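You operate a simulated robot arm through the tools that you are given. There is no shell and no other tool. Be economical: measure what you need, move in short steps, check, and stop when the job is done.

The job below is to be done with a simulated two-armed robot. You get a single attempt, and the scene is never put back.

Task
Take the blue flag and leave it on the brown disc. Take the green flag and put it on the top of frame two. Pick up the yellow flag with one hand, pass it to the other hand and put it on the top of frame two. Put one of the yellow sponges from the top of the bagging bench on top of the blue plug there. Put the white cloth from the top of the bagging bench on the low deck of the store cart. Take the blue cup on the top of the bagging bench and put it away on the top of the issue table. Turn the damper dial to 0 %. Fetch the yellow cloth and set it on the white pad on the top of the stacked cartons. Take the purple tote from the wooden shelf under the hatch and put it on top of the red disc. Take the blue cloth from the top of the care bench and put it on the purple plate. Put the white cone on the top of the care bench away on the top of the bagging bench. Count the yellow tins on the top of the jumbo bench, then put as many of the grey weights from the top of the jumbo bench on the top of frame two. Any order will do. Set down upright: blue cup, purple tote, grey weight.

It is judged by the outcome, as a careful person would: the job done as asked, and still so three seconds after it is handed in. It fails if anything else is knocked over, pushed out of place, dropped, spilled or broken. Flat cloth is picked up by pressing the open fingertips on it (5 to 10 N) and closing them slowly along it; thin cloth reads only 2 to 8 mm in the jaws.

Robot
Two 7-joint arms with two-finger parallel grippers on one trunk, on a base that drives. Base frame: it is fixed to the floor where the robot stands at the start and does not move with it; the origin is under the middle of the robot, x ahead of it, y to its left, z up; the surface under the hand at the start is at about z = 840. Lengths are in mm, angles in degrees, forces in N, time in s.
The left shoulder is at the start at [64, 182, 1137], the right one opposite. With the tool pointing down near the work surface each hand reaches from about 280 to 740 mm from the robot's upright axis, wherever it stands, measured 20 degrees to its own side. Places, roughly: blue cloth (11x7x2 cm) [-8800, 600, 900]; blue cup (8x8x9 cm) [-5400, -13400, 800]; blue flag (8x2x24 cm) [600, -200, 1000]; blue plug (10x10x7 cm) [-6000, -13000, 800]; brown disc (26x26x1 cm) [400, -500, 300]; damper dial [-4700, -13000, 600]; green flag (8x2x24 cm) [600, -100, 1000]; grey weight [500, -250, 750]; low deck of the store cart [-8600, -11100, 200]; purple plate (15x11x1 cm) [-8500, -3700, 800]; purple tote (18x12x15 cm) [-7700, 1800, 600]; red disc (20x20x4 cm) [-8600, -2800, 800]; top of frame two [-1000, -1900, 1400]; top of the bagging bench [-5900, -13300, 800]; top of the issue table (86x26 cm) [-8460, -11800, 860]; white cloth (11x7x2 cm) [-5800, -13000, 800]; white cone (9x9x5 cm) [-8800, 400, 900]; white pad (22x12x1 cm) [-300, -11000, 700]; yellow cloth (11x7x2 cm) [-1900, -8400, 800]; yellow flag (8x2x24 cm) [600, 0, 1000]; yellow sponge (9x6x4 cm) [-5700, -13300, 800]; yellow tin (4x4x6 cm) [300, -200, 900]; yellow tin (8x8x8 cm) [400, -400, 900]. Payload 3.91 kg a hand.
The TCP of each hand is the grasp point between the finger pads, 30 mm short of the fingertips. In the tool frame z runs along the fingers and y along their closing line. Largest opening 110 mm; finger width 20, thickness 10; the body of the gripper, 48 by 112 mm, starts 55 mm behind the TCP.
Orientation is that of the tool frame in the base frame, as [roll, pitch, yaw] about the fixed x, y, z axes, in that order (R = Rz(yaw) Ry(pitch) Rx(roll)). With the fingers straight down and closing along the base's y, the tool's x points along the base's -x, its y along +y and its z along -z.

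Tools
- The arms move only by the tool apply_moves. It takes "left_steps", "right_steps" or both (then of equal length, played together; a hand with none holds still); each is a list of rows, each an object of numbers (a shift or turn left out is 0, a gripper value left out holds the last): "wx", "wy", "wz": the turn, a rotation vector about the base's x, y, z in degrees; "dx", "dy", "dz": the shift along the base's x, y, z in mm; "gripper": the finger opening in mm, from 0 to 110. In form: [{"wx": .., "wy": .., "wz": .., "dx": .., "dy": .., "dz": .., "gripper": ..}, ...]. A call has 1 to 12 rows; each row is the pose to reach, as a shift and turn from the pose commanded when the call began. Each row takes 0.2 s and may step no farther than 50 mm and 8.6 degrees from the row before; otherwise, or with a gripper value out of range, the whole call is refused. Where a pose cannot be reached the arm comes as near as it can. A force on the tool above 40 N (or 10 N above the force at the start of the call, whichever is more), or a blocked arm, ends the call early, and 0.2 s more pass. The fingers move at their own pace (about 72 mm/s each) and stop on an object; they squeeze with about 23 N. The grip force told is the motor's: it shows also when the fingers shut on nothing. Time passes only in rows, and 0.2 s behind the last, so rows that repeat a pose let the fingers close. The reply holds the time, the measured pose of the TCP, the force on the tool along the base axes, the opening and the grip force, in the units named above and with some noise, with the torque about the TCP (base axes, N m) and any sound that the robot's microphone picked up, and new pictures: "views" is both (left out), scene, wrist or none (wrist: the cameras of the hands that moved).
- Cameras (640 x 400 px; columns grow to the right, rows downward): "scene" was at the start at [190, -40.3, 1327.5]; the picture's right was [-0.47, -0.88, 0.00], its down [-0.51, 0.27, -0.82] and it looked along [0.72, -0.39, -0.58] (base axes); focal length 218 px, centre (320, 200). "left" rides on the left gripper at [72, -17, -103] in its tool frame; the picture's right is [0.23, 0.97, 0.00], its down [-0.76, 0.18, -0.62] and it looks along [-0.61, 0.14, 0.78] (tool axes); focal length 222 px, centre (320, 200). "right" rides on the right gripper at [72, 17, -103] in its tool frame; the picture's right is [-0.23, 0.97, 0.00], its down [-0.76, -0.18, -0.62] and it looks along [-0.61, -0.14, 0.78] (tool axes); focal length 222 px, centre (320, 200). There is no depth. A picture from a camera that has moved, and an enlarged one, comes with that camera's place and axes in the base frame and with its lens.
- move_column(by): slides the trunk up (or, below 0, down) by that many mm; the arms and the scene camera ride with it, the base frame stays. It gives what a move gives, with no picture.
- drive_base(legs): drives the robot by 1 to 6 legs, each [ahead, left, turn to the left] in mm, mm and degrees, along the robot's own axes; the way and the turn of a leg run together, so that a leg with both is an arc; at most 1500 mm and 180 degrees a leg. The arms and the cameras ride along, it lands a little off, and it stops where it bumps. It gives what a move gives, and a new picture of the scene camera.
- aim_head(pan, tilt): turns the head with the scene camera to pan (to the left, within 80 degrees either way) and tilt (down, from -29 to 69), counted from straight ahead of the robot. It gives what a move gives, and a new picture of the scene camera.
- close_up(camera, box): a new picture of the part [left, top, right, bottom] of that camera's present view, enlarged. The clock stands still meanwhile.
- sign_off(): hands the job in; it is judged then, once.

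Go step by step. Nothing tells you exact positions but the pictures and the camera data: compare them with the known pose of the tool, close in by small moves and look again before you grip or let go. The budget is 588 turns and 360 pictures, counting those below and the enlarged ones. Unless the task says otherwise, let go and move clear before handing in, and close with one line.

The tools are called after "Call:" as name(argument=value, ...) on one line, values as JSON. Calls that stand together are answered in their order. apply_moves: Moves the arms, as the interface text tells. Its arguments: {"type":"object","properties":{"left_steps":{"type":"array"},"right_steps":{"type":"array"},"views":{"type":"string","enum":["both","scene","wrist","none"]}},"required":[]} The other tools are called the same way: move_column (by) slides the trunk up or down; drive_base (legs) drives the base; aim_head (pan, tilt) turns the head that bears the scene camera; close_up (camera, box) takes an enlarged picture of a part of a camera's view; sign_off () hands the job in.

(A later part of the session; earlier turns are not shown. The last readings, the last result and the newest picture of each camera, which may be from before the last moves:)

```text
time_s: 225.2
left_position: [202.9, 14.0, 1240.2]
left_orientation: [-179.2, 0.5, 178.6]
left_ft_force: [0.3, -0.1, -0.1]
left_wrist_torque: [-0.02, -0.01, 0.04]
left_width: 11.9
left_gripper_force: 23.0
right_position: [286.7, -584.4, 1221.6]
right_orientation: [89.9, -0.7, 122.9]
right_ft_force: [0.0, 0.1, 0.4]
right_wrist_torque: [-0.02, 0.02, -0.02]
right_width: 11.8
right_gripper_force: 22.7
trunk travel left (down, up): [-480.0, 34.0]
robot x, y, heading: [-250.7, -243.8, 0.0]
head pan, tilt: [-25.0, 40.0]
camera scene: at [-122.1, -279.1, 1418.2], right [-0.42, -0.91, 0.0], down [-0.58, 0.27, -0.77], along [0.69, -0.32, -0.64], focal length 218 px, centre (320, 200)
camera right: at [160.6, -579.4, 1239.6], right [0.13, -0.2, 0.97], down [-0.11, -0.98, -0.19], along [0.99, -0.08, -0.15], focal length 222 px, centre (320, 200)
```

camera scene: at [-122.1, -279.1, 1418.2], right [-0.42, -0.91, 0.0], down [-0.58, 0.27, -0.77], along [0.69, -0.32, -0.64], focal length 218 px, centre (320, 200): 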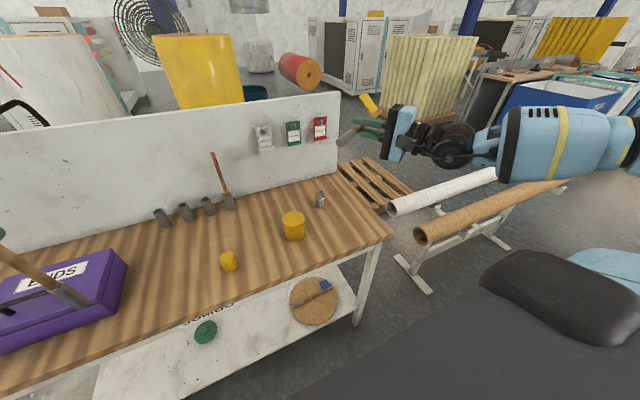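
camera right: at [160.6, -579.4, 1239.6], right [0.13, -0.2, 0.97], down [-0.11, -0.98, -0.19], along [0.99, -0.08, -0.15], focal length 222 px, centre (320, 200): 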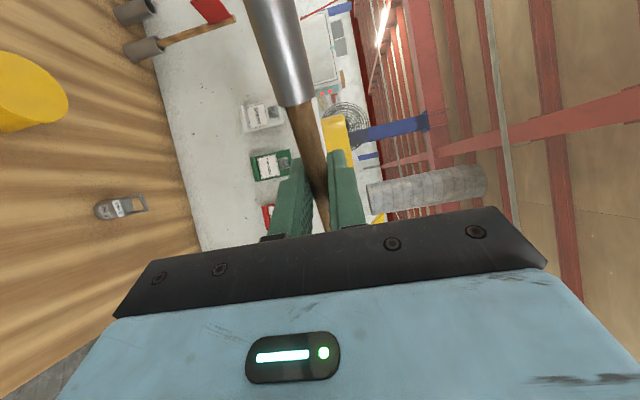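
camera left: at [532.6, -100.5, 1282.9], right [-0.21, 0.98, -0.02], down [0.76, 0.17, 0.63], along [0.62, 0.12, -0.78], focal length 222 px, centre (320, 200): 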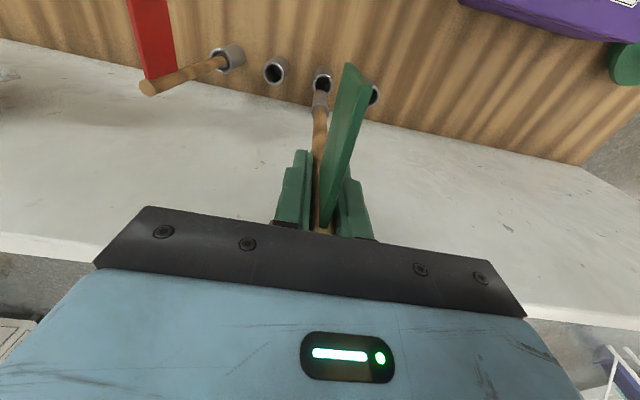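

The pole is horizontal. Now I'll travel to frame two, keeping clear of the cabinet.

Call:
move_column(by=34)

Call:
apply_moves(left_steps=[{"dx": -30}, {"dx": -60}], views="none")

Call:
aim_head(pan=0, tilt=25)

Call:
drive_base(legs=[[0, 0, -90], [780, 80, 0], [720, 0, 0]])

```text
time_s: 225.9
left_position: [204.2, 12.1, 1271.3]
left_orientation: [-179.2, 0.2, 178.6]
left_ft_force: [-0.3, 0.6, -0.2]
left_wrist_torque: [-0.02, 0.07, 0.0]
left_width: 12.0
left_gripper_force: 23.0
right_position: [288.2, -584.7, 1253.6]
right_orientation: [90.1, -0.7, 122.8]
right_ft_force: [0.9, 0.2, -0.9]
right_wrist_torque: [0.01, -0.04, 0.02]
right_width: 11.4
right_gripper_force: 23.2
trunk travel left (down, up): [-514.0, 0.0]
robot x, y, heading: [-251.5, -245.9, -0.0]
head pan, tilt: [-25.0, 40.0]
```

```text
time_s: 226.6
left_position: [144.1, 12.9, 1272.2]
left_orientation: [-179.3, 0.5, 178.7]
left_ft_force: [0.1, 0.1, -0.4]
left_wrist_torque: [0.02, 0.0, 0.0]
left_width: 11.8
left_gripper_force: 22.9
right_position: [287.2, -584.1, 1256.0]
right_orientation: [89.8, -0.4, 122.9]
right_ft_force: [-0.4, 0.9, -1.0]
right_wrist_torque: [0.0, 0.0, 0.0]
right_width: 11.5
right_gripper_force: 23.4
trunk travel left (down, up): [-514.0, 0.0]
robot x, y, heading: [-258.3, -241.6, -0.3]
head pan, tilt: [-25.0, 40.0]
```

```text
time_s: 227.4
left_position: [145.5, 13.3, 1270.8]
left_orientation: [-179.2, 0.5, 178.6]
left_ft_force: [0.3, 0.2, -0.1]
left_wrist_torque: [-0.02, -0.01, 0.02]
left_width: 12.0
left_gripper_force: 23.1
right_position: [286.7, -583.9, 1257.2]
right_orientation: [89.7, -0.7, 122.7]
right_ft_force: [0.4, 0.1, 0.4]
right_wrist_torque: [0.01, 0.03, 0.0]
right_width: 11.5
right_gripper_force: 23.2
trunk travel left (down, up): [-514.0, 0.0]
robot x, y, heading: [-250.9, -242.9, -0.0]
head pan, tilt: [0.0, 25.0]
camera scene: at [-154.1, -243.3, 1477.2], right [0.0, -1.0, 0.0], down [-0.42, 0.0, -0.91], along [0.91, 0.0, -0.42], focal length 218 px, centre (320, 200)
```

scene: 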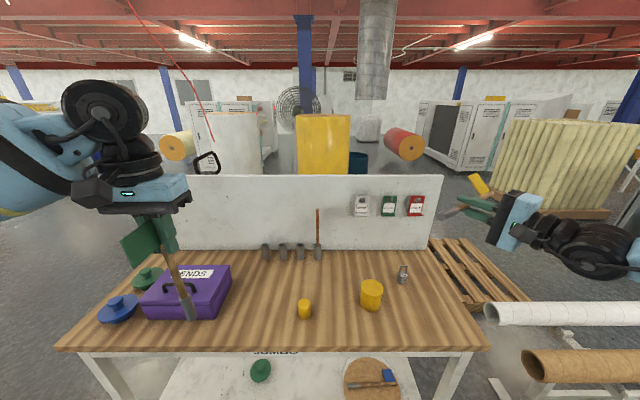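

```text
time_s: 236.7
left_position: [48.2, -1537.4, 1273.1]
left_orientation: [-178.9, 1.0, 86.3]
left_ft_force: [-0.3, 0.1, 0.1]
left_wrist_torque: [-0.01, 0.02, 0.01]
left_width: 12.4
left_gripper_force: 22.9
right_position: [-555.7, -1654.3, 1263.4]
right_orientation: [89.2, -0.5, 30.4]
right_ft_force: [-0.2, 0.5, -0.7]
right_wrist_torque: [0.03, -0.02, 0.02]
right_width: 11.6
right_gripper_force: 22.7
trunk travel left (down, up): [-514.0, 0.0]
robot x, y, heading: [-203.0, -1141.5, -92.4]
head pan, tilt: [0.0, 25.0]
stopped in leg 3: the robot was blocked; the commanded pose is now the measured one
camera scene: at [-197.4, -1227.4, 1478.1], right [-1.0, 0.04, 0.01], down [0.01, 0.41, -0.91], along [-0.04, -0.91, -0.41], focal length 218 px, centre (320, 200)
```

scene: 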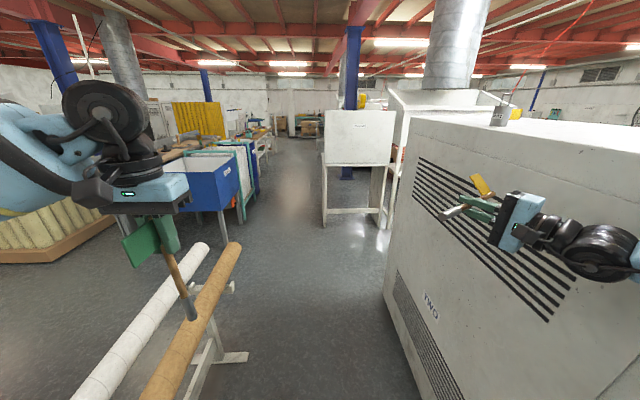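

The right elbow has likely met the cabinet's corner. I'll back off a bit and raise the hands before turning.

Call:
drive_base(legs=[[-250, 50, 2]])

Call:
apply_moves(left_steps=[{"dz": 40}, {"dz": 80}, {"dz": 120}, {"dz": 160}, {"dz": 190}, {"dz": 190}], right_steps=[{"dz": 40}, {"dz": 80}, {"dz": 120}, {"dz": 160}, {"dz": 200}, {"dz": 220}], views="scene")

```text
time_s: 238.5
left_position: [108.5, -1291.1, 1270.0]
left_orientation: [-179.3, 0.3, 88.3]
left_ft_force: [0.3, 0.2, -0.4]
left_wrist_torque: [-0.03, -0.03, -0.03]
left_width: 11.9
left_gripper_force: 23.3
right_position: [-491.7, -1429.0, 1253.6]
right_orientation: [89.8, -1.2, 32.2]
right_ft_force: [-0.4, -0.2, -0.8]
right_wrist_torque: [0.02, -0.01, 0.03]
right_width: 11.8
right_gripper_force: 22.8
trunk travel left (down, up): [-514.0, 0.0]
robot x, y, heading: [-147.7, -888.2, -90.5]
head pan, tilt: [0.0, 25.0]
camera scene: at [-148.7, -991.2, 1477.1], right [-1.0, 0.01, 0.0], down [0.0, 0.42, -0.91], along [-0.01, -0.91, -0.42], focal length 218 px, centre (320, 200)
```

scene: 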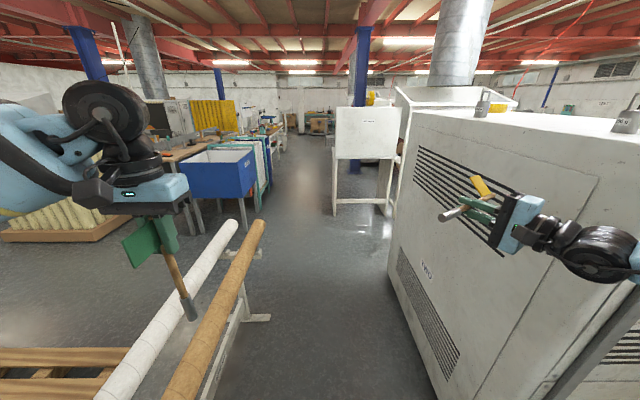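

```text
time_s: 239.9
left_position: [111.3, -1290.9, 1460.4]
left_orientation: [-179.2, 0.3, 88.3]
left_ft_force: [0.5, -0.2, 0.7]
left_wrist_torque: [-0.02, 0.01, -0.01]
left_width: 12.3
left_gripper_force: 23.2
right_position: [-490.9, -1429.7, 1476.6]
right_orientation: [89.9, -1.0, 32.3]
right_ft_force: [-0.7, -0.4, -0.4]
right_wrist_torque: [0.0, -0.01, 0.02]
right_width: 11.5
right_gripper_force: 23.3
trunk travel left (down, up): [-514.0, 0.0]
robot x, y, heading: [-146.0, -894.4, -90.3]
head pan, tilt: [0.0, 25.0]
camera scene: at [-147.9, -991.2, 1477.1], right [-1.0, 0.01, 0.0], down [0.0, 0.42, -0.91], along [-0.01, -0.91, -0.42], focal length 218 px, centre (320, 200)
```

scene: 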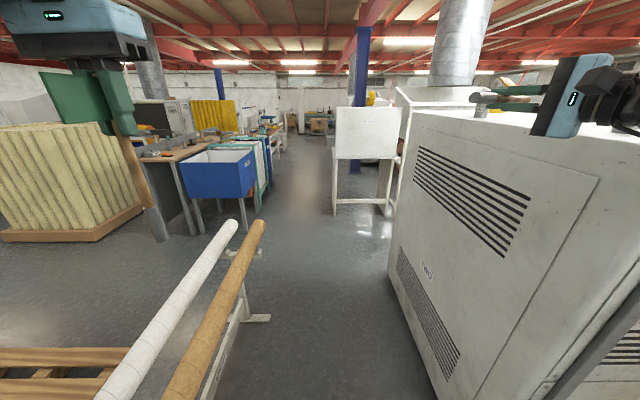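

I'll look to the right to see how high the right elbow is relative to the cabinet top.

Call:
aim_head(pan=-55, tilt=15)

```text
time_s: 241.2
left_position: [110.4, -1289.2, 1461.7]
left_orientation: [-179.2, 0.4, 88.2]
left_ft_force: [0.5, -0.1, -0.1]
left_wrist_torque: [0.0, -0.01, -0.03]
left_width: 12.1
left_gripper_force: 23.3
right_position: [-491.4, -1427.9, 1475.0]
right_orientation: [89.9, -1.1, 32.2]
right_ft_force: [-0.3, 0.0, 0.0]
right_wrist_torque: [0.04, 0.02, 0.02]
right_width: 11.4
right_gripper_force: 23.2
trunk travel left (down, up): [-514.0, 0.0]
robot x, y, heading: [-146.2, -890.3, -90.2]
head pan, tilt: [-55.0, 15.0]
camera scene: at [-224.9, -951.8, 1493.4], right [-0.57, 0.82, 0.0], down [0.21, 0.15, -0.97], along [-0.79, -0.55, -0.26], focal length 218 px, centre (320, 200)
```

scene: 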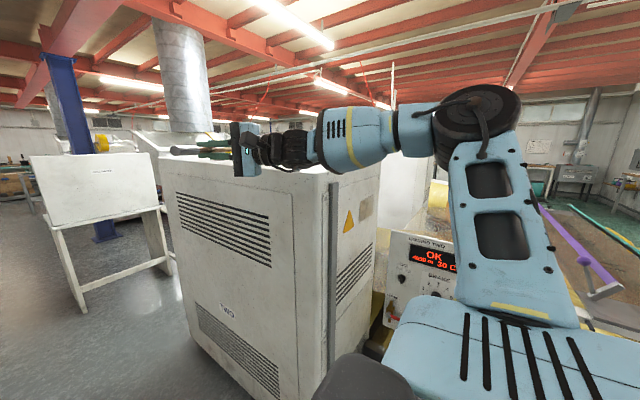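

The elbow and forearm are above the cabinet top. I'll turn 45° right, then slide diagonally alongside so only the right hand is over the top.

Call:
drive_base(legs=[[0, 0, -45]])

Call:
drive_base(legs=[[300, 300, 0]])

```text
time_s: 243.7
left_position: [-252.6, -1353.4, 1461.7]
left_orientation: [-179.3, 0.4, 42.6]
left_ft_force: [-0.1, -0.2, -0.4]
left_wrist_torque: [-0.02, 0.01, 0.01]
left_width: 11.9
left_gripper_force: 22.4
right_position: [-772.3, -1017.8, 1476.0]
right_orientation: [89.9, -1.1, -13.4]
right_ft_force: [0.3, 0.5, 0.2]
right_wrist_torque: [-0.01, -0.06, -0.03]
right_width: 11.5
right_gripper_force: 23.1
trunk travel left (down, up): [-514.0, 0.0]
robot x, y, heading: [-144.8, -892.6, -136.1]
head pan, tilt: [-55.0, 15.0]
camera scene: at [-245.5, -878.1, 1493.4], right [0.19, 0.98, 0.0], down [0.25, -0.05, -0.97], along [-0.95, 0.19, -0.26], focal length 218 px, centre (320, 200)
```

scene: 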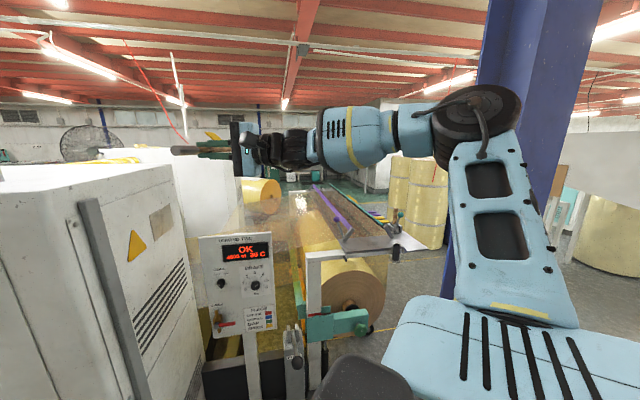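

```text
time_s: 246.8
left_position: [-272.1, -1771.0, 1462.1]
left_orientation: [-179.2, 0.4, 42.1]
left_ft_force: [0.3, -0.3, -0.5]
left_wrist_torque: [-0.02, -0.03, -0.01]
left_width: 12.0
left_gripper_force: 22.5
right_position: [-788.9, -1432.3, 1475.3]
right_orientation: [89.8, -1.2, -13.8]
right_ft_force: [0.7, 0.4, -1.0]
right_wrist_torque: [-0.03, 0.0, -0.04]
right_width: 11.8
right_gripper_force: 22.8
trunk travel left (down, up): [-514.0, 0.0]
robot x, y, heading: [-165.2, -1309.7, -136.4]
head pan, tilt: [-55.0, 15.0]
camera scene: at [-262.8, -1295.9, 1493.5], right [0.2, 0.98, 0.0], down [0.25, -0.05, -0.97], along [-0.95, 0.19, -0.26], focal length 218 px, centre (320, 200)
```

scene: 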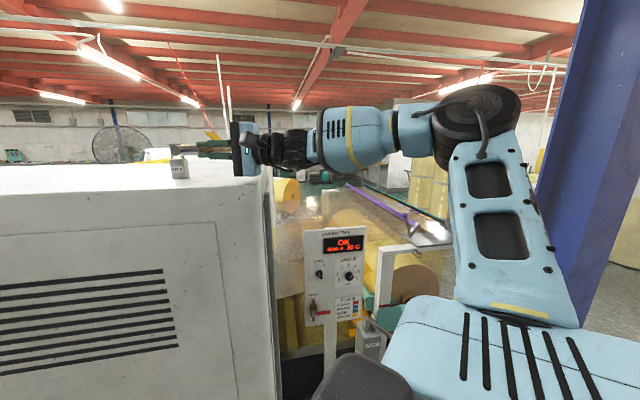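

A weight stands just ahead of the fingers, so I'll go around it: away from the cabinet, along, then in.

Call:
drive_base(legs=[[-72, 69, 0], [200, 210, 0]])

Call:
drive_base(legs=[[120, -114, 0]])

```text
time_s: 250.2
left_position: [-171.5, -2060.7, 1462.4]
left_orientation: [-179.3, 0.5, 42.1]
left_ft_force: [-0.2, 0.0, -0.8]
left_wrist_torque: [0.01, 0.04, 0.03]
left_width: 11.7
left_gripper_force: 22.6
right_position: [-689.9, -1722.1, 1474.8]
right_orientation: [89.8, -1.1, -14.0]
right_ft_force: [0.3, -0.5, -1.0]
right_wrist_torque: [0.01, 0.02, 0.0]
right_width: 11.7
right_gripper_force: 22.6
trunk travel left (down, up): [-514.0, 0.0]
robot x, y, heading: [-66.5, -1603.2, -136.5]
head pan, tilt: [-55.0, 15.0]
camera scene: at [-161.5, -1586.1, 1493.5], right [0.2, 0.98, 0.0], down [0.25, -0.05, -0.97], along [-0.95, 0.19, -0.26], focal length 218 px, centre (320, 200)
```

scene: 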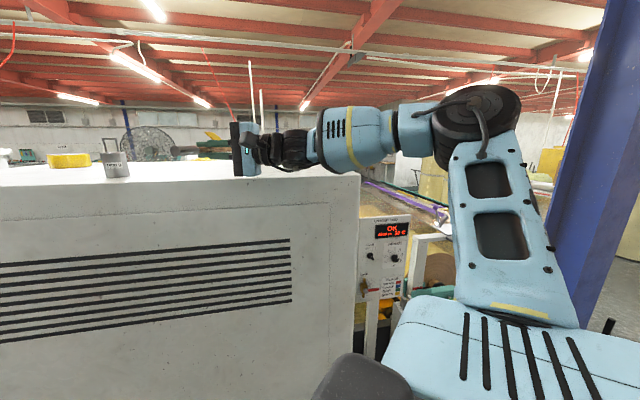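

```text
time_s: 251.8
left_position: [-337.1, -2060.5, 1463.0]
left_orientation: [-179.3, 0.5, 42.1]
left_ft_force: [0.0, 0.4, -0.1]
left_wrist_torque: [-0.05, -0.01, 0.0]
left_width: 12.1
left_gripper_force: 23.1
right_position: [-853.9, -1719.5, 1475.7]
right_orientation: [89.7, -1.1, -14.0]
right_ft_force: [0.2, -0.3, 0.2]
right_wrist_torque: [0.01, -0.03, -0.03]
right_width: 11.6
right_gripper_force: 22.4
trunk travel left (down, up): [-514.0, 0.0]
robot x, y, heading: [-226.7, -1599.9, -136.9]
head pan, tilt: [-55.0, 15.0]
camera scene: at [-325.6, -1584.8, 1493.6], right [0.2, 0.98, 0.0], down [0.25, -0.05, -0.97], along [-0.95, 0.2, -0.26], focal length 218 px, centre (320, 200)
```

scene: 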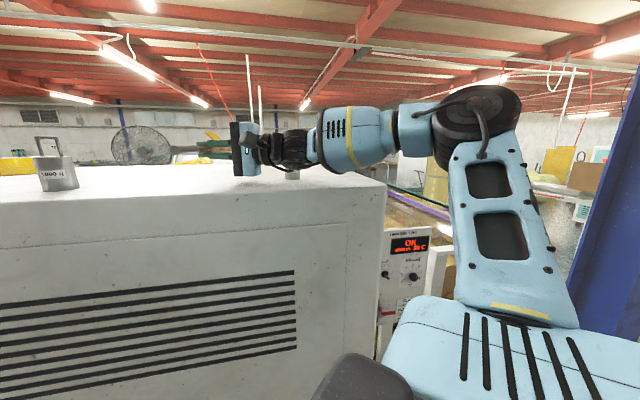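

The wrist is close to the 500 g weight. I'll pitch the fingers down, which lifts the wrist clear, and look again.

Call:
apply_moves(right_steps=[{"wx": 7, "wy": -1.8, "dz": 10}, {"wx": 14, "wy": -3.6, "dz": 20}, {"wx": 21, "wy": -5.4, "dz": 25}, {"wx": 28, "wy": -7.2, "dz": 25}, {"wx": 35, "wy": -9, "dz": 25}, {"wx": 43, "wy": -10.8, "dz": 25}], views="both")

```text
time_s: 253.2
left_position: [-339.2, -2060.2, 1461.2]
left_orientation: [-179.2, 0.4, 42.0]
left_ft_force: [-0.4, 0.4, -0.4]
left_wrist_torque: [-0.01, 0.0, 0.04]
left_width: 12.3
left_gripper_force: 22.8
right_position: [-872.1, -1679.8, 1452.7]
right_orientation: [119.5, -1.7, -13.5]
right_ft_force: [-0.5, -0.3, -0.6]
right_wrist_torque: [-0.03, 0.01, -0.01]
right_width: 11.6
right_gripper_force: 23.1
right hand out of reach, approached as far as the arm can: row 4, 5, 6
trunk travel left (down, up): [-514.0, 0.0]
robot x, y, heading: [-228.9, -1599.7, -136.7]
head pan, tilt: [-55.0, 15.0]
camera scene: at [-326.9, -1585.2, 1493.4], right [0.2, 0.98, 0.0], down [0.25, -0.05, -0.97], along [-0.95, 0.2, -0.26], focal length 218 px, centre (320, 200)
camera right: at [-785.0, -1616.8, 1520.8], right [-0.36, -0.41, 0.84], down [-0.6, 0.79, 0.13], along [-0.72, -0.46, -0.53], focal length 222 px, centre (320, 200)
```

scene: 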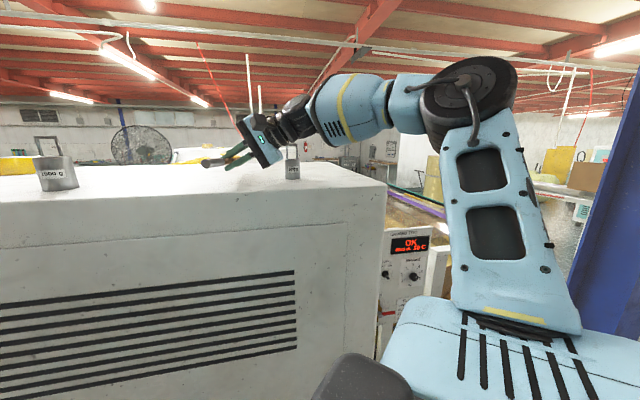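
right: 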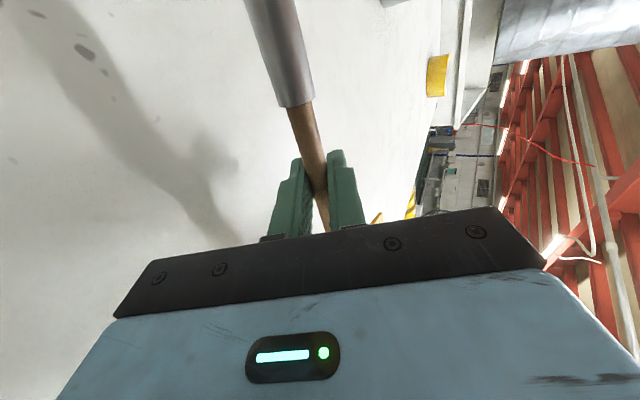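

I'll shift further along the top, away from the weight, so the whole flag lies on the surface.

Call:
drive_base(legs=[[41, 44, 0], [31, -29, 0]])

Call:
apply_moves(right_steps=[{"dz": -4}, {"dz": -8}, {"dz": -11}, {"dz": -14}, {"dz": -17}, {"dz": -20}, {"dz": -23}], views="wrist")

```text
time_s: 254.9
left_position: [-374.7, -2119.5, 1463.6]
left_orientation: [-179.1, 0.8, 42.0]
left_ft_force: [1.3, 0.5, -0.6]
left_wrist_torque: [-0.01, 0.04, 0.0]
left_width: 11.9
left_gripper_force: 22.5
right_position: [-907.6, -1739.8, 1455.8]
right_orientation: [119.3, -1.4, -13.6]
right_ft_force: [0.1, 0.2, -0.1]
right_wrist_torque: [0.0, 0.01, -0.02]
right_width: 11.6
right_gripper_force: 23.2
trunk travel left (down, up): [-514.0, 0.0]
robot x, y, heading: [-264.2, -1661.3, -136.9]
head pan, tilt: [-55.0, 15.0]
camera scene: at [-363.3, -1645.2, 1494.1], right [0.2, 0.98, 0.0], down [0.25, -0.05, -0.97], along [-0.95, 0.2, -0.26], focal length 218 px, centre (320, 200)
```

scene: 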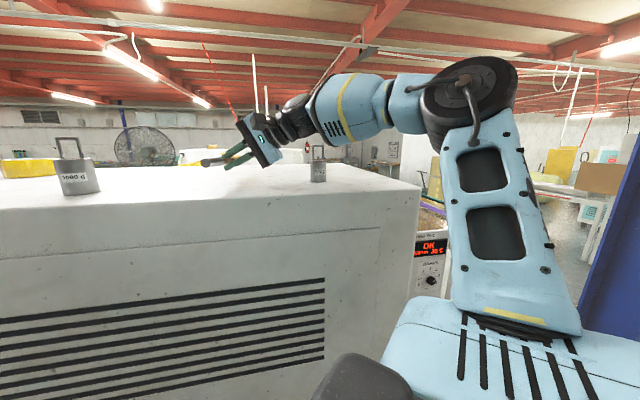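

```text
time_s: 256.5
left_position: [-377.5, -2121.5, 1462.9]
left_orientation: [-179.2, 0.6, 42.0]
left_ft_force: [-0.5, 1.2, -0.2]
left_wrist_torque: [0.02, 0.02, -0.01]
left_width: 12.1
left_gripper_force: 22.8
right_position: [-912.5, -1742.0, 1429.5]
right_orientation: [119.5, -1.7, -13.5]
right_ft_force: [0.1, -0.1, -0.2]
right_wrist_torque: [0.0, 0.03, 0.01]
right_width: 11.6
right_gripper_force: 23.1
trunk travel left (down, up): [-514.0, 0.0]
robot x, y, heading: [-271.4, -1659.6, -137.0]
head pan, tilt: [-55.0, 15.0]
camera right: at [-824.2, -1678.5, 1498.6], right [-0.36, -0.41, 0.84], down [-0.6, 0.79, 0.13], along [-0.72, -0.46, -0.53], focal length 222 px, centre (320, 200)
```

right: 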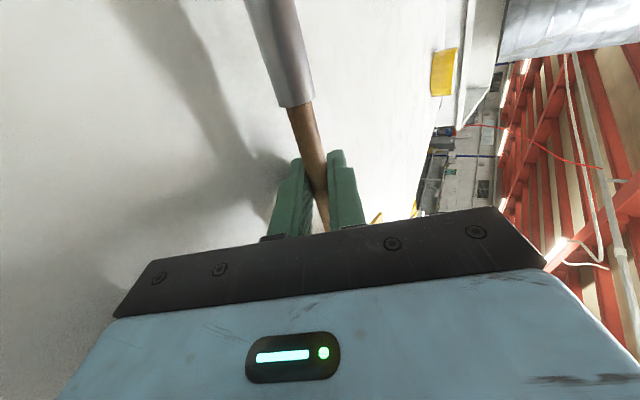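

Call:
apply_moves(right_steps=[{"dz": -3}, {"dz": -6}, {"dz": -9}, {"dz": -12}, {"dz": -15}], views="wrist")

```text
time_s: 257.6
left_position: [-376.9, -2121.4, 1462.2]
left_orientation: [-179.2, 0.5, 41.9]
left_ft_force: [0.6, -0.6, -0.7]
left_wrist_torque: [0.03, 0.01, -0.02]
left_width: 12.3
left_gripper_force: 23.0
right_position: [-911.7, -1740.7, 1428.4]
right_orientation: [118.1, -1.1, -13.8]
right_ft_force: [4.8, 2.7, 11.6]
right_wrist_torque: [-0.13, 0.06, 0.02]
right_width: 11.4
right_gripper_force: 22.7
trunk travel left (down, up): [-514.0, 0.0]
robot x, y, heading: [-268.3, -1659.2, -136.6]
head pan, tilt: [-55.0, 15.0]
stopped in row 5 (right hand): the force on the tool passed its limit at 42 N (the readings are from after the stop); the commanded pose is now the measured one
camera right: at [-822.2, -1677.2, 1493.5], right [-0.34, -0.39, 0.85], down [-0.59, 0.8, 0.12], along [-0.73, -0.46, -0.5], focal length 222 px, centre (320, 200)
```

right: 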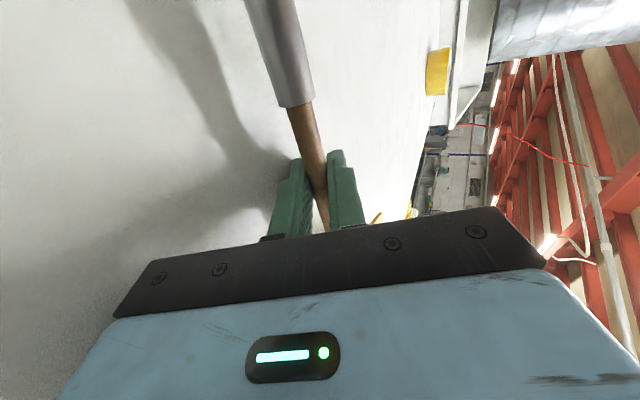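

Contact. I'll open gently with a small lift, then draw back along the fingers.

Call:
apply_moves(right_steps=[{"gripper": 18, "dz": 3}, {"gripper": 26, "dz": 6}, {"gripper": 36, "dz": 9}, {"gripper": 45, "dz": 10}, {"gripper": 45, "dz": 10}], views="wrist")

```text
time_s: 258.8
left_position: [-377.5, -2124.3, 1462.0]
left_orientation: [-179.2, 0.5, 42.0]
left_ft_force: [0.1, 0.1, 0.0]
left_wrist_torque: [-0.01, -0.01, 0.03]
left_width: 12.0
left_gripper_force: 22.9
right_position: [-911.1, -1745.2, 1437.5]
right_orientation: [118.4, -1.0, -13.7]
right_ft_force: [-6.5, -15.5, 21.0]
right_wrist_torque: [-0.84, 0.5, 0.07]
right_width: 31.5
right_gripper_force: 0.1
trunk travel left (down, up): [-514.0, 0.0]
robot x, y, heading: [-271.0, -1660.9, -136.7]
head pan, tilt: [-55.0, 15.0]
camera right: at [-823.4, -1681.9, 1502.8], right [-0.35, -0.39, 0.85], down [-0.59, 0.8, 0.13], along [-0.73, -0.46, -0.51], focal length 222 px, centre (320, 200)
```

right: 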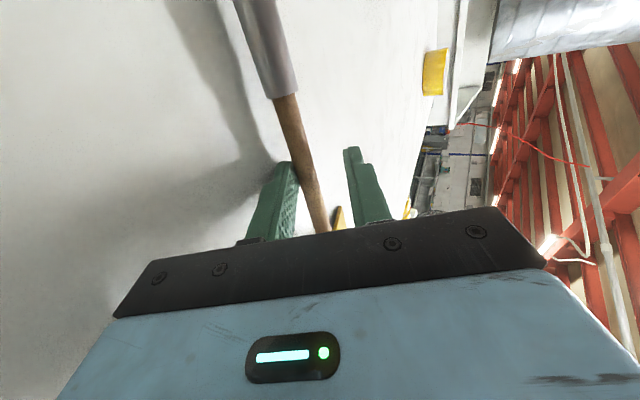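

Call:
apply_moves(right_steps=[{"dx": 2, "dy": 8, "dz": 8, "gripper": 45}, {"dx": 5, "dy": 22, "dz": 15}, {"dx": 9, "dy": 38, "dz": 24}, {"dx": 12, "dy": 50, "dz": 32}, {"dx": 12, "dy": 50, "dz": 32}], views="wrist")

```text
time_s: 260.0
left_position: [-380.2, -2122.4, 1462.9]
left_orientation: [-179.2, 0.4, 41.9]
left_ft_force: [0.1, -0.5, 0.1]
left_wrist_torque: [-0.02, 0.0, 0.02]
left_width: 11.8
left_gripper_force: 23.3
right_position: [-903.2, -1691.1, 1466.1]
right_orientation: [118.6, -1.2, -13.7]
right_ft_force: [-0.6, 0.8, -0.1]
right_wrist_torque: [0.0, 0.0, 0.02]
right_width: 45.0
right_gripper_force: 0.1
trunk travel left (down, up): [-514.0, 0.0]
robot x, y, heading: [-268.4, -1658.7, -136.7]
head pan, tilt: [-55.0, 15.0]
camera right: at [-814.9, -1628.3, 1532.2], right [-0.35, -0.39, 0.85], down [-0.59, 0.8, 0.13], along [-0.73, -0.46, -0.51], focal length 222 px, centre (320, 200)
```

right: 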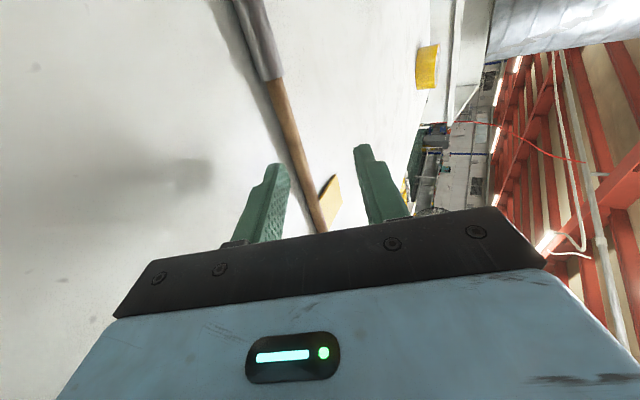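

The yellow flag lies on frame two. I'll slide away sideways and check.

Call:
drive_base(legs=[[-182, 171, 0]])

Call:
aim_head(pan=-45, tilt=12)

```text
time_s: 262.2
left_position: [-132.0, -2119.6, 1462.1]
left_orientation: [-179.2, 0.4, 41.9]
left_ft_force: [-0.2, -0.7, -1.2]
left_wrist_torque: [-0.01, 0.0, -0.01]
left_width: 12.5
left_gripper_force: 23.0
right_position: [-656.2, -1689.9, 1466.5]
right_orientation: [118.5, -1.2, -13.8]
right_ft_force: [0.5, -0.1, 0.4]
right_wrist_torque: [0.01, 0.03, 0.03]
right_width: 44.9
right_gripper_force: 0.1
trunk travel left (down, up): [-514.0, 0.0]
robot x, y, heading: [-18.3, -1661.5, -136.9]
head pan, tilt: [-55.0, 15.0]
camera scene: at [-120.3, -1645.5, 1493.3], right [0.21, 0.98, 0.0], down [0.25, -0.05, -0.97], along [-0.94, 0.2, -0.26], focal length 218 px, centre (320, 200)
```

scene: 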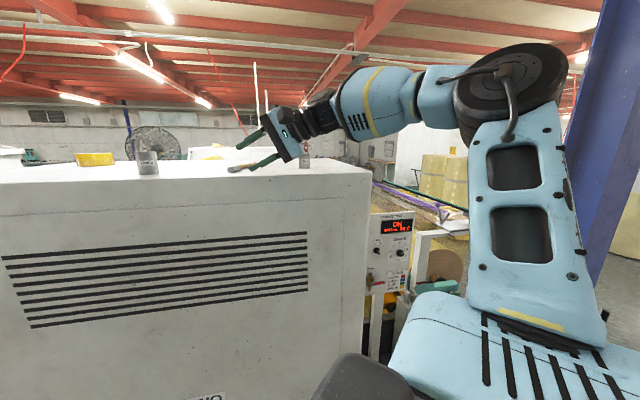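

```text
time_s: 262.9
left_position: [-131.1, -2120.5, 1462.2]
left_orientation: [-179.2, 0.5, 41.8]
left_ft_force: [-0.1, -0.5, 0.7]
left_wrist_torque: [-0.02, 0.01, -0.03]
left_width: 11.9
left_gripper_force: 23.1
right_position: [-654.3, -1689.5, 1466.7]
right_orientation: [118.6, -1.2, -13.9]
right_ft_force: [0.0, -1.2, -0.6]
right_wrist_torque: [0.01, 0.01, -0.02]
right_width: 45.0
right_gripper_force: 0.1
trunk travel left (down, up): [-514.0, 0.0]
robot x, y, heading: [-19.2, -1659.7, -137.0]
head pan, tilt: [-45.0, 12.0]
camera scene: at [-120.7, -1661.4, 1498.4], right [0.03, 1.0, 0.0], down [0.21, -0.01, -0.98], along [-0.98, 0.03, -0.21], focal length 218 px, centre (320, 200)
```

scene: 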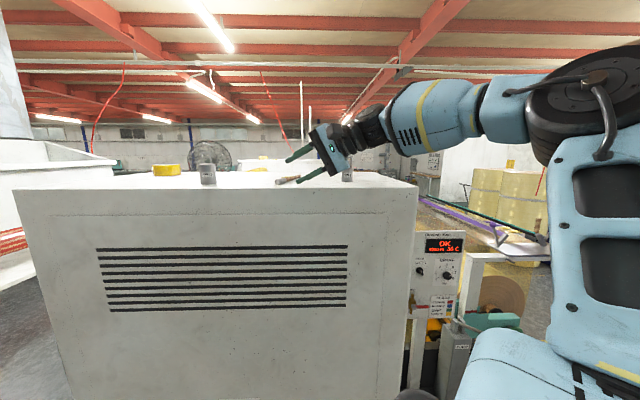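

The yellow flag and both weights sit on frame two. For the green flag I'll turn the left hand forward so the pole comes near horizontal, then roll it.

Call:
apply_moves(left_steps=[{"wx": -5.7, "wy": 6.1, "dx": -4, "dy": -17}, {"wx": -11.4, "wy": 12.2, "dx": -8, "dy": -34}, {"wx": -17.1, "wy": 18.3, "dx": -12, "dy": -51}, {"wx": -22.8, "wy": 24.4, "dx": -16, "dy": -68}, {"wx": -28.5, "wy": 30.5, "dx": -20, "dy": -85}, {"wx": -34.2, "wy": 36.6, "dx": -24, "dy": -102}, {"wx": -39.9, "wy": 42.7, "dx": -28, "dy": -119}, {"wx": -45.6, "wy": 48.8, "dx": -32, "dy": -136}, {"wx": -51.2, "wy": 54.8, "dx": -37, "dy": -151}], views="none")

```text
time_s: 264.9
left_position: [-169.8, -2272.0, 1462.3]
left_orientation: [176.0, 75.5, 38.1]
left_ft_force: [0.2, 0.9, -0.9]
left_wrist_torque: [0.03, -0.01, 0.0]
left_width: 12.0
left_gripper_force: 22.6
right_position: [-655.1, -1690.3, 1467.0]
right_orientation: [118.5, -1.2, -13.8]
right_ft_force: [0.2, -0.1, -0.4]
right_wrist_torque: [0.03, 0.01, -0.01]
right_width: 45.1
right_gripper_force: 0.0
trunk travel left (down, up): [-514.0, 0.0]
robot x, y, heading: [-19.6, -1658.2, -136.8]
head pan, tilt: [-45.0, 12.0]
```

Call:
apply_moves(left_steps=[{"wx": 5.77, "wy": 5.39, "wz": 2.12}, {"wx": 11.5, "wy": 10.8, "wz": 4.2}, {"wx": 17.3, "wy": 16.2, "wz": 6.4}, {"wx": 23.1, "wy": 21.6, "wz": 8.5}, {"wx": 28.9, "wy": 27, "wz": 10.6}, {"wx": 34.6, "wy": 32.3, "wz": 12.7}, {"wx": 40.4, "wy": 37.7, "wz": 14.8}, {"wx": 46.2, "wy": 43.1, "wz": 17}, {"wx": 51.9, "wy": 48.5, "wz": 19.1}, {"wx": 57.7, "wy": 53.9, "wz": 21.2}, {"wx": 63.5, "wy": 59.3, "wz": 23.3}], views="wrist")

```text
time_s: 267.3
left_position: [-168.2, -2271.5, 1462.5]
left_orientation: [-104.3, 1.2, 133.2]
left_ft_force: [0.6, 0.1, 0.5]
left_wrist_torque: [-0.01, -0.02, 0.02]
left_width: 11.9
left_gripper_force: 23.4
right_position: [-654.3, -1688.5, 1466.4]
right_orientation: [118.5, -1.1, -13.8]
right_ft_force: [0.5, -0.3, 0.6]
right_wrist_torque: [0.0, 0.03, 0.01]
right_width: 45.2
right_gripper_force: 0.1
trunk travel left (down, up): [-514.0, 0.0]
robot x, y, heading: [-19.7, -1663.0, -137.1]
head pan, tilt: [-45.0, 12.0]
camera left: at [-149.3, -2152.7, 1503.0], right [0.03, 0.32, -0.95], down [0.99, -0.11, 0.0], along [-0.11, -0.94, -0.32], focal length 222 px, centre (320, 200)
```

left: 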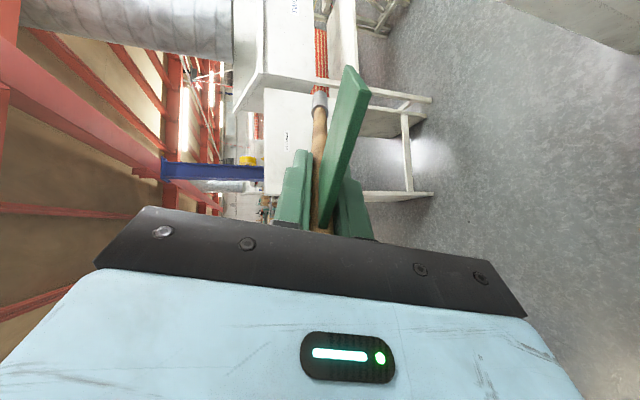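

The green flag is flat, with its pennant to the side. I'll raise it a little, turn to face the cabinet and line up between the weights.

Call:
apply_moves(left_steps=[{"dz": 15}, {"dz": 30}, {"dz": 30}], views="none")

Call:
aim_head(pan=20, tilt=15)

Call:
drive_base(legs=[[0, 0, -43], [0, -120, 0]])

```text
time_s: 268.1
left_position: [-167.7, -2271.3, 1491.6]
left_orientation: [-104.3, 1.3, 133.2]
left_ft_force: [0.7, -0.1, -0.5]
left_wrist_torque: [0.02, -0.06, 0.02]
left_width: 12.0
left_gripper_force: 22.7
right_position: [-655.3, -1689.9, 1466.9]
right_orientation: [118.5, -1.2, -13.9]
right_ft_force: [0.0, -1.0, -0.4]
right_wrist_torque: [0.03, 0.01, -0.01]
right_width: 45.0
right_gripper_force: 0.1
trunk travel left (down, up): [-514.0, 0.0]
robot x, y, heading: [-20.4, -1659.0, -136.8]
head pan, tilt: [-45.0, 12.0]
```

```text
time_s: 269.4
left_position: [-168.3, -2270.1, 1492.1]
left_orientation: [-104.1, 1.5, 133.1]
left_ft_force: [0.6, 0.0, 0.5]
left_wrist_torque: [0.04, 0.0, -0.04]
left_width: 11.7
left_gripper_force: 22.7
right_position: [-655.7, -1689.1, 1467.7]
right_orientation: [118.4, -1.1, -14.0]
right_ft_force: [-0.1, 1.0, 0.4]
right_wrist_torque: [0.0, 0.0, -0.01]
right_width: 44.8
right_gripper_force: 0.1
trunk travel left (down, up): [-514.0, 0.0]
robot x, y, heading: [-18.8, -1662.7, -136.8]
head pan, tilt: [20.0, 15.0]
camera scene: at [-70.4, -1747.8, 1493.4], right [-0.89, 0.45, 0.0], down [0.12, 0.23, -0.97], along [-0.44, -0.86, -0.26], focal length 218 px, centre (320, 200)
```

scene: 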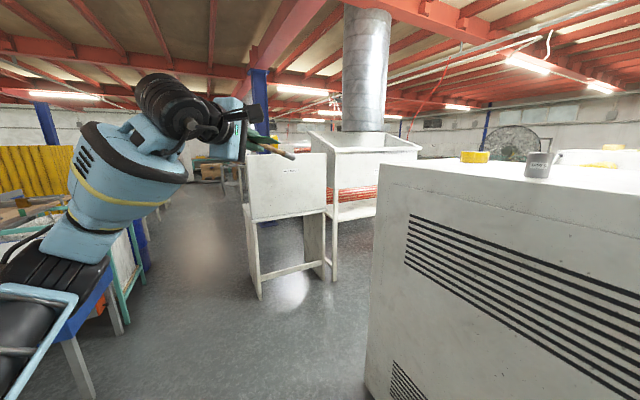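

```text
time_s: 273.1
left_position: [-541.6, -1891.8, 1491.4]
left_orientation: [-104.2, 1.3, 90.8]
left_ft_force: [-0.2, 0.1, -0.2]
left_wrist_torque: [0.01, -0.03, -0.02]
left_width: 11.8
left_gripper_force: 22.8
right_position: [-509.8, -1134.4, 1465.6]
right_orientation: [118.5, -1.1, -56.3]
right_ft_force: [1.0, 0.0, 0.0]
right_wrist_torque: [0.0, -0.03, 0.03]
right_width: 45.0
right_gripper_force: 0.2
trunk travel left (down, up): [-514.0, 0.0]
robot x, y, heading: [-23.4, -1535.6, -179.3]
head pan, tilt: [20.0, 15.0]
camera scene: at [-119.0, -1572.2, 1493.4], right [-0.35, 0.94, 0.0], down [0.24, 0.09, -0.97], along [-0.9, -0.34, -0.26], focal length 218 px, centre (320, 200)
```

scene: 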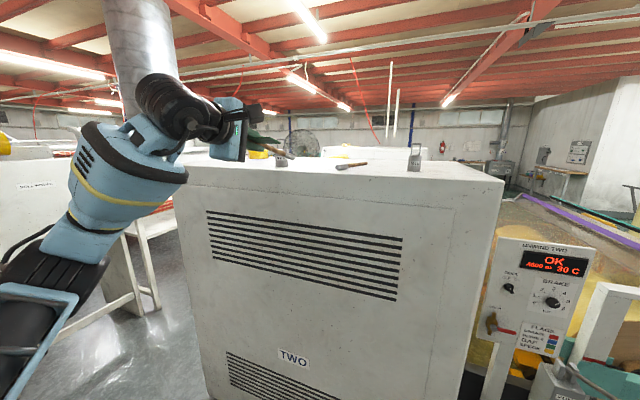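

Lined up between the 1000 g weight and the yellow flag. I'll drive forward so the flag is over the top.

Call:
drive_base(legs=[[310, 0, 0]])

Call:
apply_moves(left_steps=[{"dz": -8}, {"dz": -16}, {"dz": -20}, {"dz": -24}, {"dz": -28}, {"dz": -32}, {"dz": -36}, {"dz": -40}, {"dz": -44}], views="both")

```text
time_s: 275.2
left_position: [-857.9, -1892.2, 1493.2]
left_orientation: [-104.1, 1.2, 90.6]
left_ft_force: [0.2, -0.3, -0.4]
left_wrist_torque: [0.02, -0.04, 0.0]
left_width: 11.8
left_gripper_force: 23.3
right_position: [-821.1, -1134.5, 1467.0]
right_orientation: [118.4, -1.0, -56.5]
right_ft_force: [0.6, 0.5, 0.2]
right_wrist_torque: [-0.05, 0.0, 0.03]
right_width: 45.0
right_gripper_force: 0.0
trunk travel left (down, up): [-514.0, 0.0]
robot x, y, heading: [-337.5, -1544.6, -179.7]
head pan, tilt: [20.0, 15.0]
camera scene: at [-432.4, -1574.8, 1493.6], right [-0.35, 0.94, 0.0], down [0.24, 0.09, -0.97], along [-0.9, -0.34, -0.26], focal length 218 px, centre (320, 200)
```

scene: 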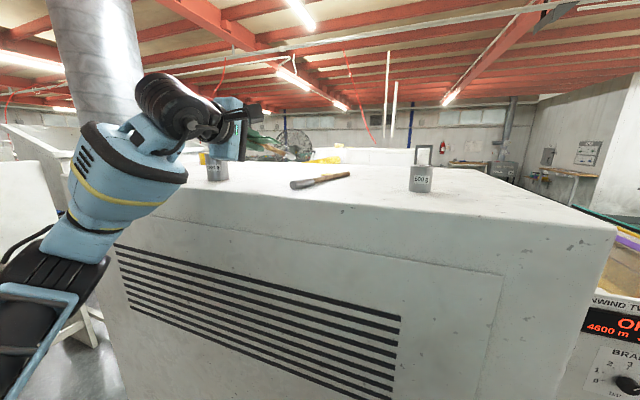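

```text
time_s: 277.2
left_position: [-856.2, -1892.6, 1451.3]
left_orientation: [-103.8, 1.3, 90.6]
left_ft_force: [1.1, -1.1, 7.3]
left_wrist_torque: [-0.05, 1.38, 0.15]
left_width: 12.9
left_gripper_force: 23.0
right_position: [-821.2, -1135.4, 1467.5]
right_orientation: [118.4, -1.1, -56.5]
right_ft_force: [0.5, 0.2, 0.0]
right_wrist_torque: [0.02, 0.01, -0.01]
right_width: 44.8
right_gripper_force: 0.0
trunk travel left (down, up): [-514.0, 0.0]
robot x, y, heading: [-336.0, -1543.1, -179.8]
head pan, tilt: [20.0, 15.0]
camera scene: at [-431.9, -1574.6, 1493.7], right [-0.35, 0.94, 0.0], down [0.24, 0.09, -0.97], along [-0.9, -0.34, -0.26], focal length 218 px, centre (320, 200)
camera left: at [-761.1, -1818.9, 1491.1], right [0.23, 0.21, -0.95], down [0.66, -0.76, -0.01], along [-0.72, -0.62, -0.31], focal length 222 px, centre (320, 200)
```

scene: 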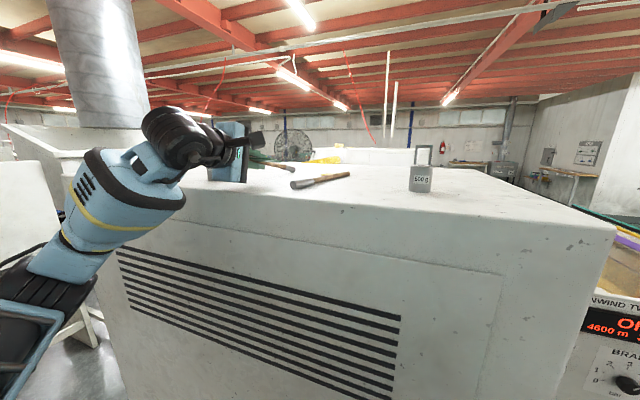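
left: 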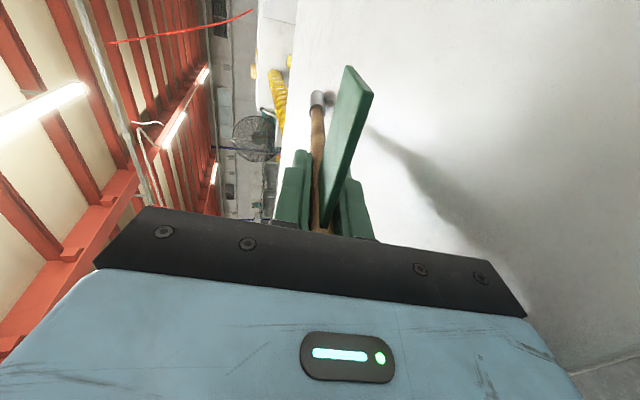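

The tail touches. I'll flatten the angle a bit with the hand body just outside the edge before releasing, for a gentler set-down.

Call:
apply_moves(left_steps=[{"dz": 6}, {"dz": 6, "dx": 14}, {"dz": 6, "dx": 28}, {"wy": 4, "dz": -2, "dx": 28}, {"wy": 8, "dz": -12, "dx": 28}, {"wy": 8, "dz": -16, "dx": 28}, {"wy": 8, "dz": -20, "dx": 28}, {"wy": 8, "dz": -23, "dx": 28}], views="wrist")

```text
time_s: 278.4
left_position: [-826.3, -1893.7, 1450.8]
left_orientation: [-95.7, 0.6, 90.7]
left_ft_force: [5.7, 5.4, 11.7]
left_wrist_torque: [0.56, -0.97, 0.2]
left_width: 11.9
left_gripper_force: 23.2
right_position: [-821.5, -1133.9, 1467.1]
right_orientation: [118.5, -1.1, -56.5]
right_ft_force: [-0.4, -1.1, 0.1]
right_wrist_torque: [-0.01, -0.01, -0.01]
right_width: 44.9
right_gripper_force: 0.1
trunk travel left (down, up): [-514.0, 0.0]
robot x, y, heading: [-339.0, -1542.5, -179.5]
head pan, tilt: [20.0, 15.0]
stopped in row 5 (left hand): the force on the tool passed its limit at 49 N (the readings are from after the stop); the commanded pose is now the measured one
camera left: at [-725.6, -1818.7, 1476.8], right [0.09, 0.22, -0.97], down [0.65, -0.76, -0.11], along [-0.76, -0.62, -0.21], focal length 222 px, centre (320, 200)
```

left: 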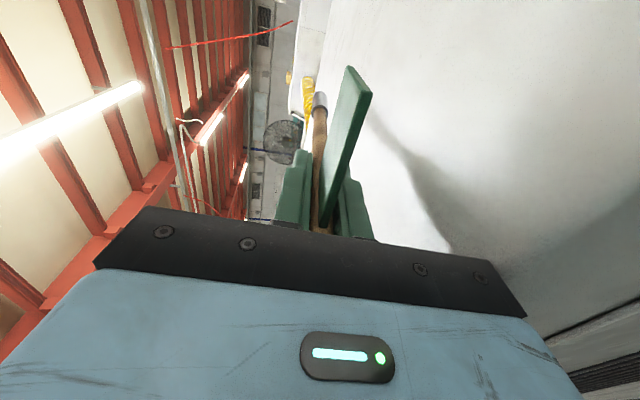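

The gripper body touches the top first, so I'll tilt back slightly until the tail touches and then open; the lower finger will let the pole down.

Call:
apply_moves(left_steps=[{"dz": 3, "wy": -2}, {"dz": 1, "wy": -4}, {"dz": -1, "wy": -6}, {"dz": -1, "wy": -6, "gripper": 22}, {"dz": -1, "wy": -6, "gripper": 32}, {"dz": -1, "wy": -6, "gripper": 44}, {"dz": -1, "wy": -6, "gripper": 44}], views="wrist")

```text
time_s: 280.0
left_position: [-828.8, -1893.3, 1445.8]
left_orientation: [-102.2, 0.9, 90.7]
left_ft_force: [-0.6, 0.1, -0.9]
left_wrist_torque: [0.02, -0.03, -0.02]
left_width: 44.0
left_gripper_force: 0.1
right_position: [-822.8, -1135.5, 1467.0]
right_orientation: [118.5, -1.1, -56.5]
right_ft_force: [-0.1, 0.9, 0.0]
right_wrist_torque: [-0.01, -0.02, 0.01]
right_width: 45.0
right_gripper_force: 0.1
trunk travel left (down, up): [-514.0, 0.0]
robot x, y, heading: [-337.6, -1546.3, -179.5]
head pan, tilt: [20.0, 15.0]
camera left: at [-732.8, -1820.1, 1483.0], right [0.2, 0.21, -0.96], down [0.66, -0.75, -0.03], along [-0.73, -0.62, -0.29], focal length 222 px, centre (320, 200)
```

left: 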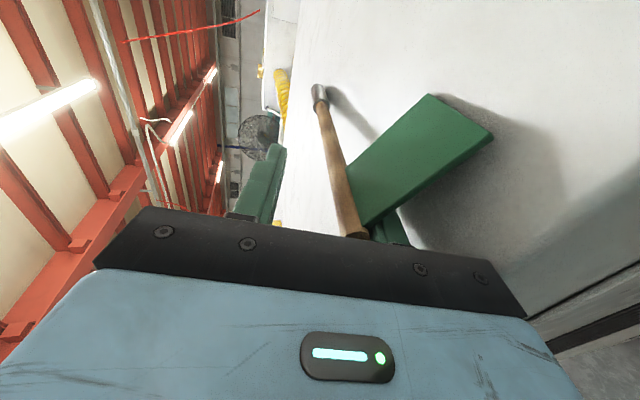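

The pole rests on the lower finger just above the surface. I'll withdraw straight back.

Call:
apply_moves(left_steps=[{"dx": 15}, {"dx": 35}, {"dx": 60}, {"dx": 90, "dz": 5}, {"dx": 120, "dz": 10}], views="both")

```text
time_s: 281.2
left_position: [-706.7, -1892.1, 1455.1]
left_orientation: [-102.2, 0.9, 90.8]
left_ft_force: [0.0, -0.1, -0.3]
left_wrist_torque: [-0.01, -0.01, 0.03]
left_width: 44.0
left_gripper_force: 0.5
right_position: [-821.7, -1135.3, 1467.1]
right_orientation: [118.4, -1.0, -56.5]
right_ft_force: [0.0, 0.2, -0.5]
right_wrist_torque: [0.01, 0.0, 0.02]
right_width: 44.9
right_gripper_force: 0.1
trunk travel left (down, up): [-514.0, 0.0]
robot x, y, heading: [-338.6, -1543.6, -179.4]
head pan, tilt: [20.0, 15.0]
camera scene: at [-432.5, -1574.8, 1493.5], right [-0.35, 0.94, 0.0], down [0.24, 0.09, -0.97], along [-0.91, -0.34, -0.26], focal length 218 px, centre (320, 200)
camera left: at [-611.4, -1819.8, 1492.2], right [0.2, 0.21, -0.96], down [0.66, -0.75, -0.03], along [-0.73, -0.62, -0.29], focal length 222 px, centre (320, 200)
```

scene: 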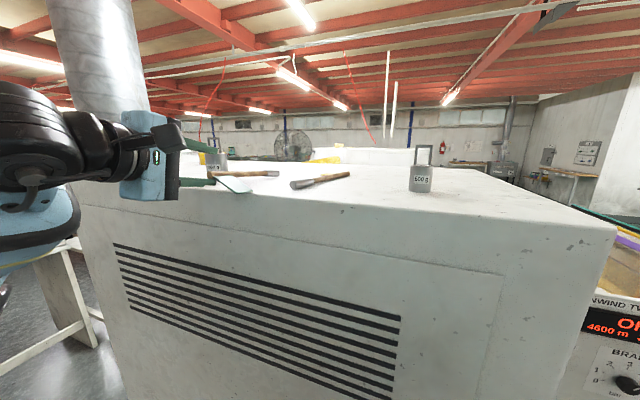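
left: 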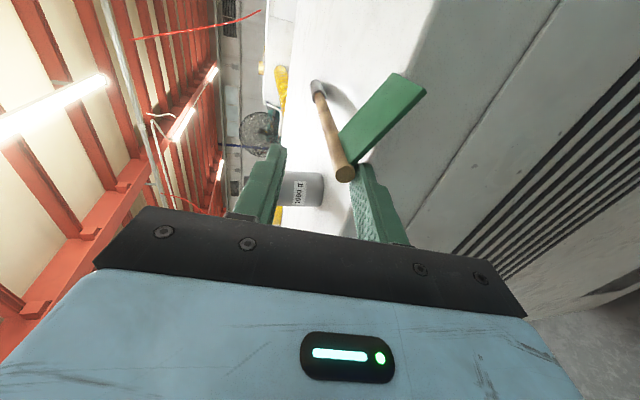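

The flag was dragged a little toward the edge. I'll back off a bit more and look.

Call:
apply_moves(left_steps=[{"dx": 10, "dz": 0}, {"dx": 25, "dz": 0}, {"dx": 45, "dz": 5}, {"dx": 60, "dz": 10}], views="both")

```text
time_s: 282.2
left_position: [-647.6, -1893.5, 1467.0]
left_orientation: [-102.1, 0.9, 90.9]
left_ft_force: [-0.3, -0.6, 0.8]
left_wrist_torque: [0.0, 0.0, 0.0]
left_width: 44.0
left_gripper_force: 0.0
right_position: [-823.0, -1134.7, 1466.3]
right_orientation: [118.4, -1.2, -56.6]
right_ft_force: [0.9, 0.0, 0.0]
right_wrist_torque: [0.03, -0.01, 0.01]
right_width: 45.1
right_gripper_force: 0.1
trunk travel left (down, up): [-514.0, 0.0]
robot x, y, heading: [-333.4, -1543.8, -179.2]
head pan, tilt: [20.0, 15.0]
camera scene: at [-433.0, -1574.7, 1493.5], right [-0.35, 0.94, 0.0], down [0.24, 0.09, -0.97], along [-0.9, -0.34, -0.26], focal length 218 px, centre (320, 200)
camera left: at [-551.5, -1820.9, 1503.8], right [0.2, 0.21, -0.96], down [0.66, -0.75, -0.03], along [-0.73, -0.62, -0.29], focal length 222 px, centre (320, 200)
```

scene: 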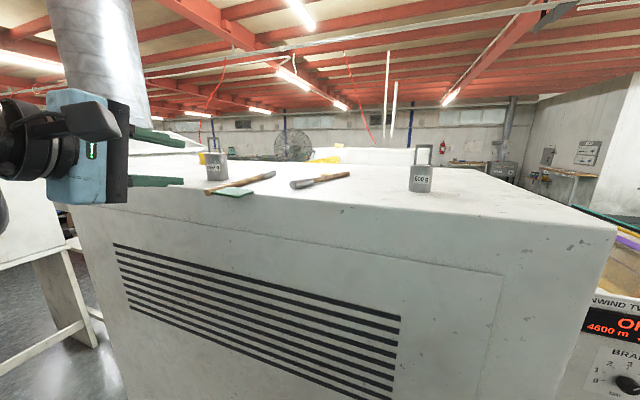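
left: 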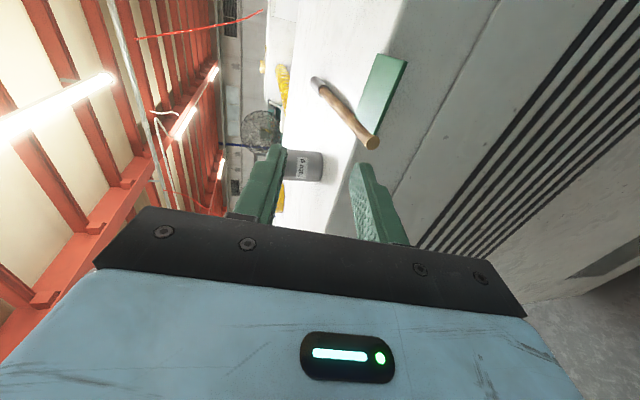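

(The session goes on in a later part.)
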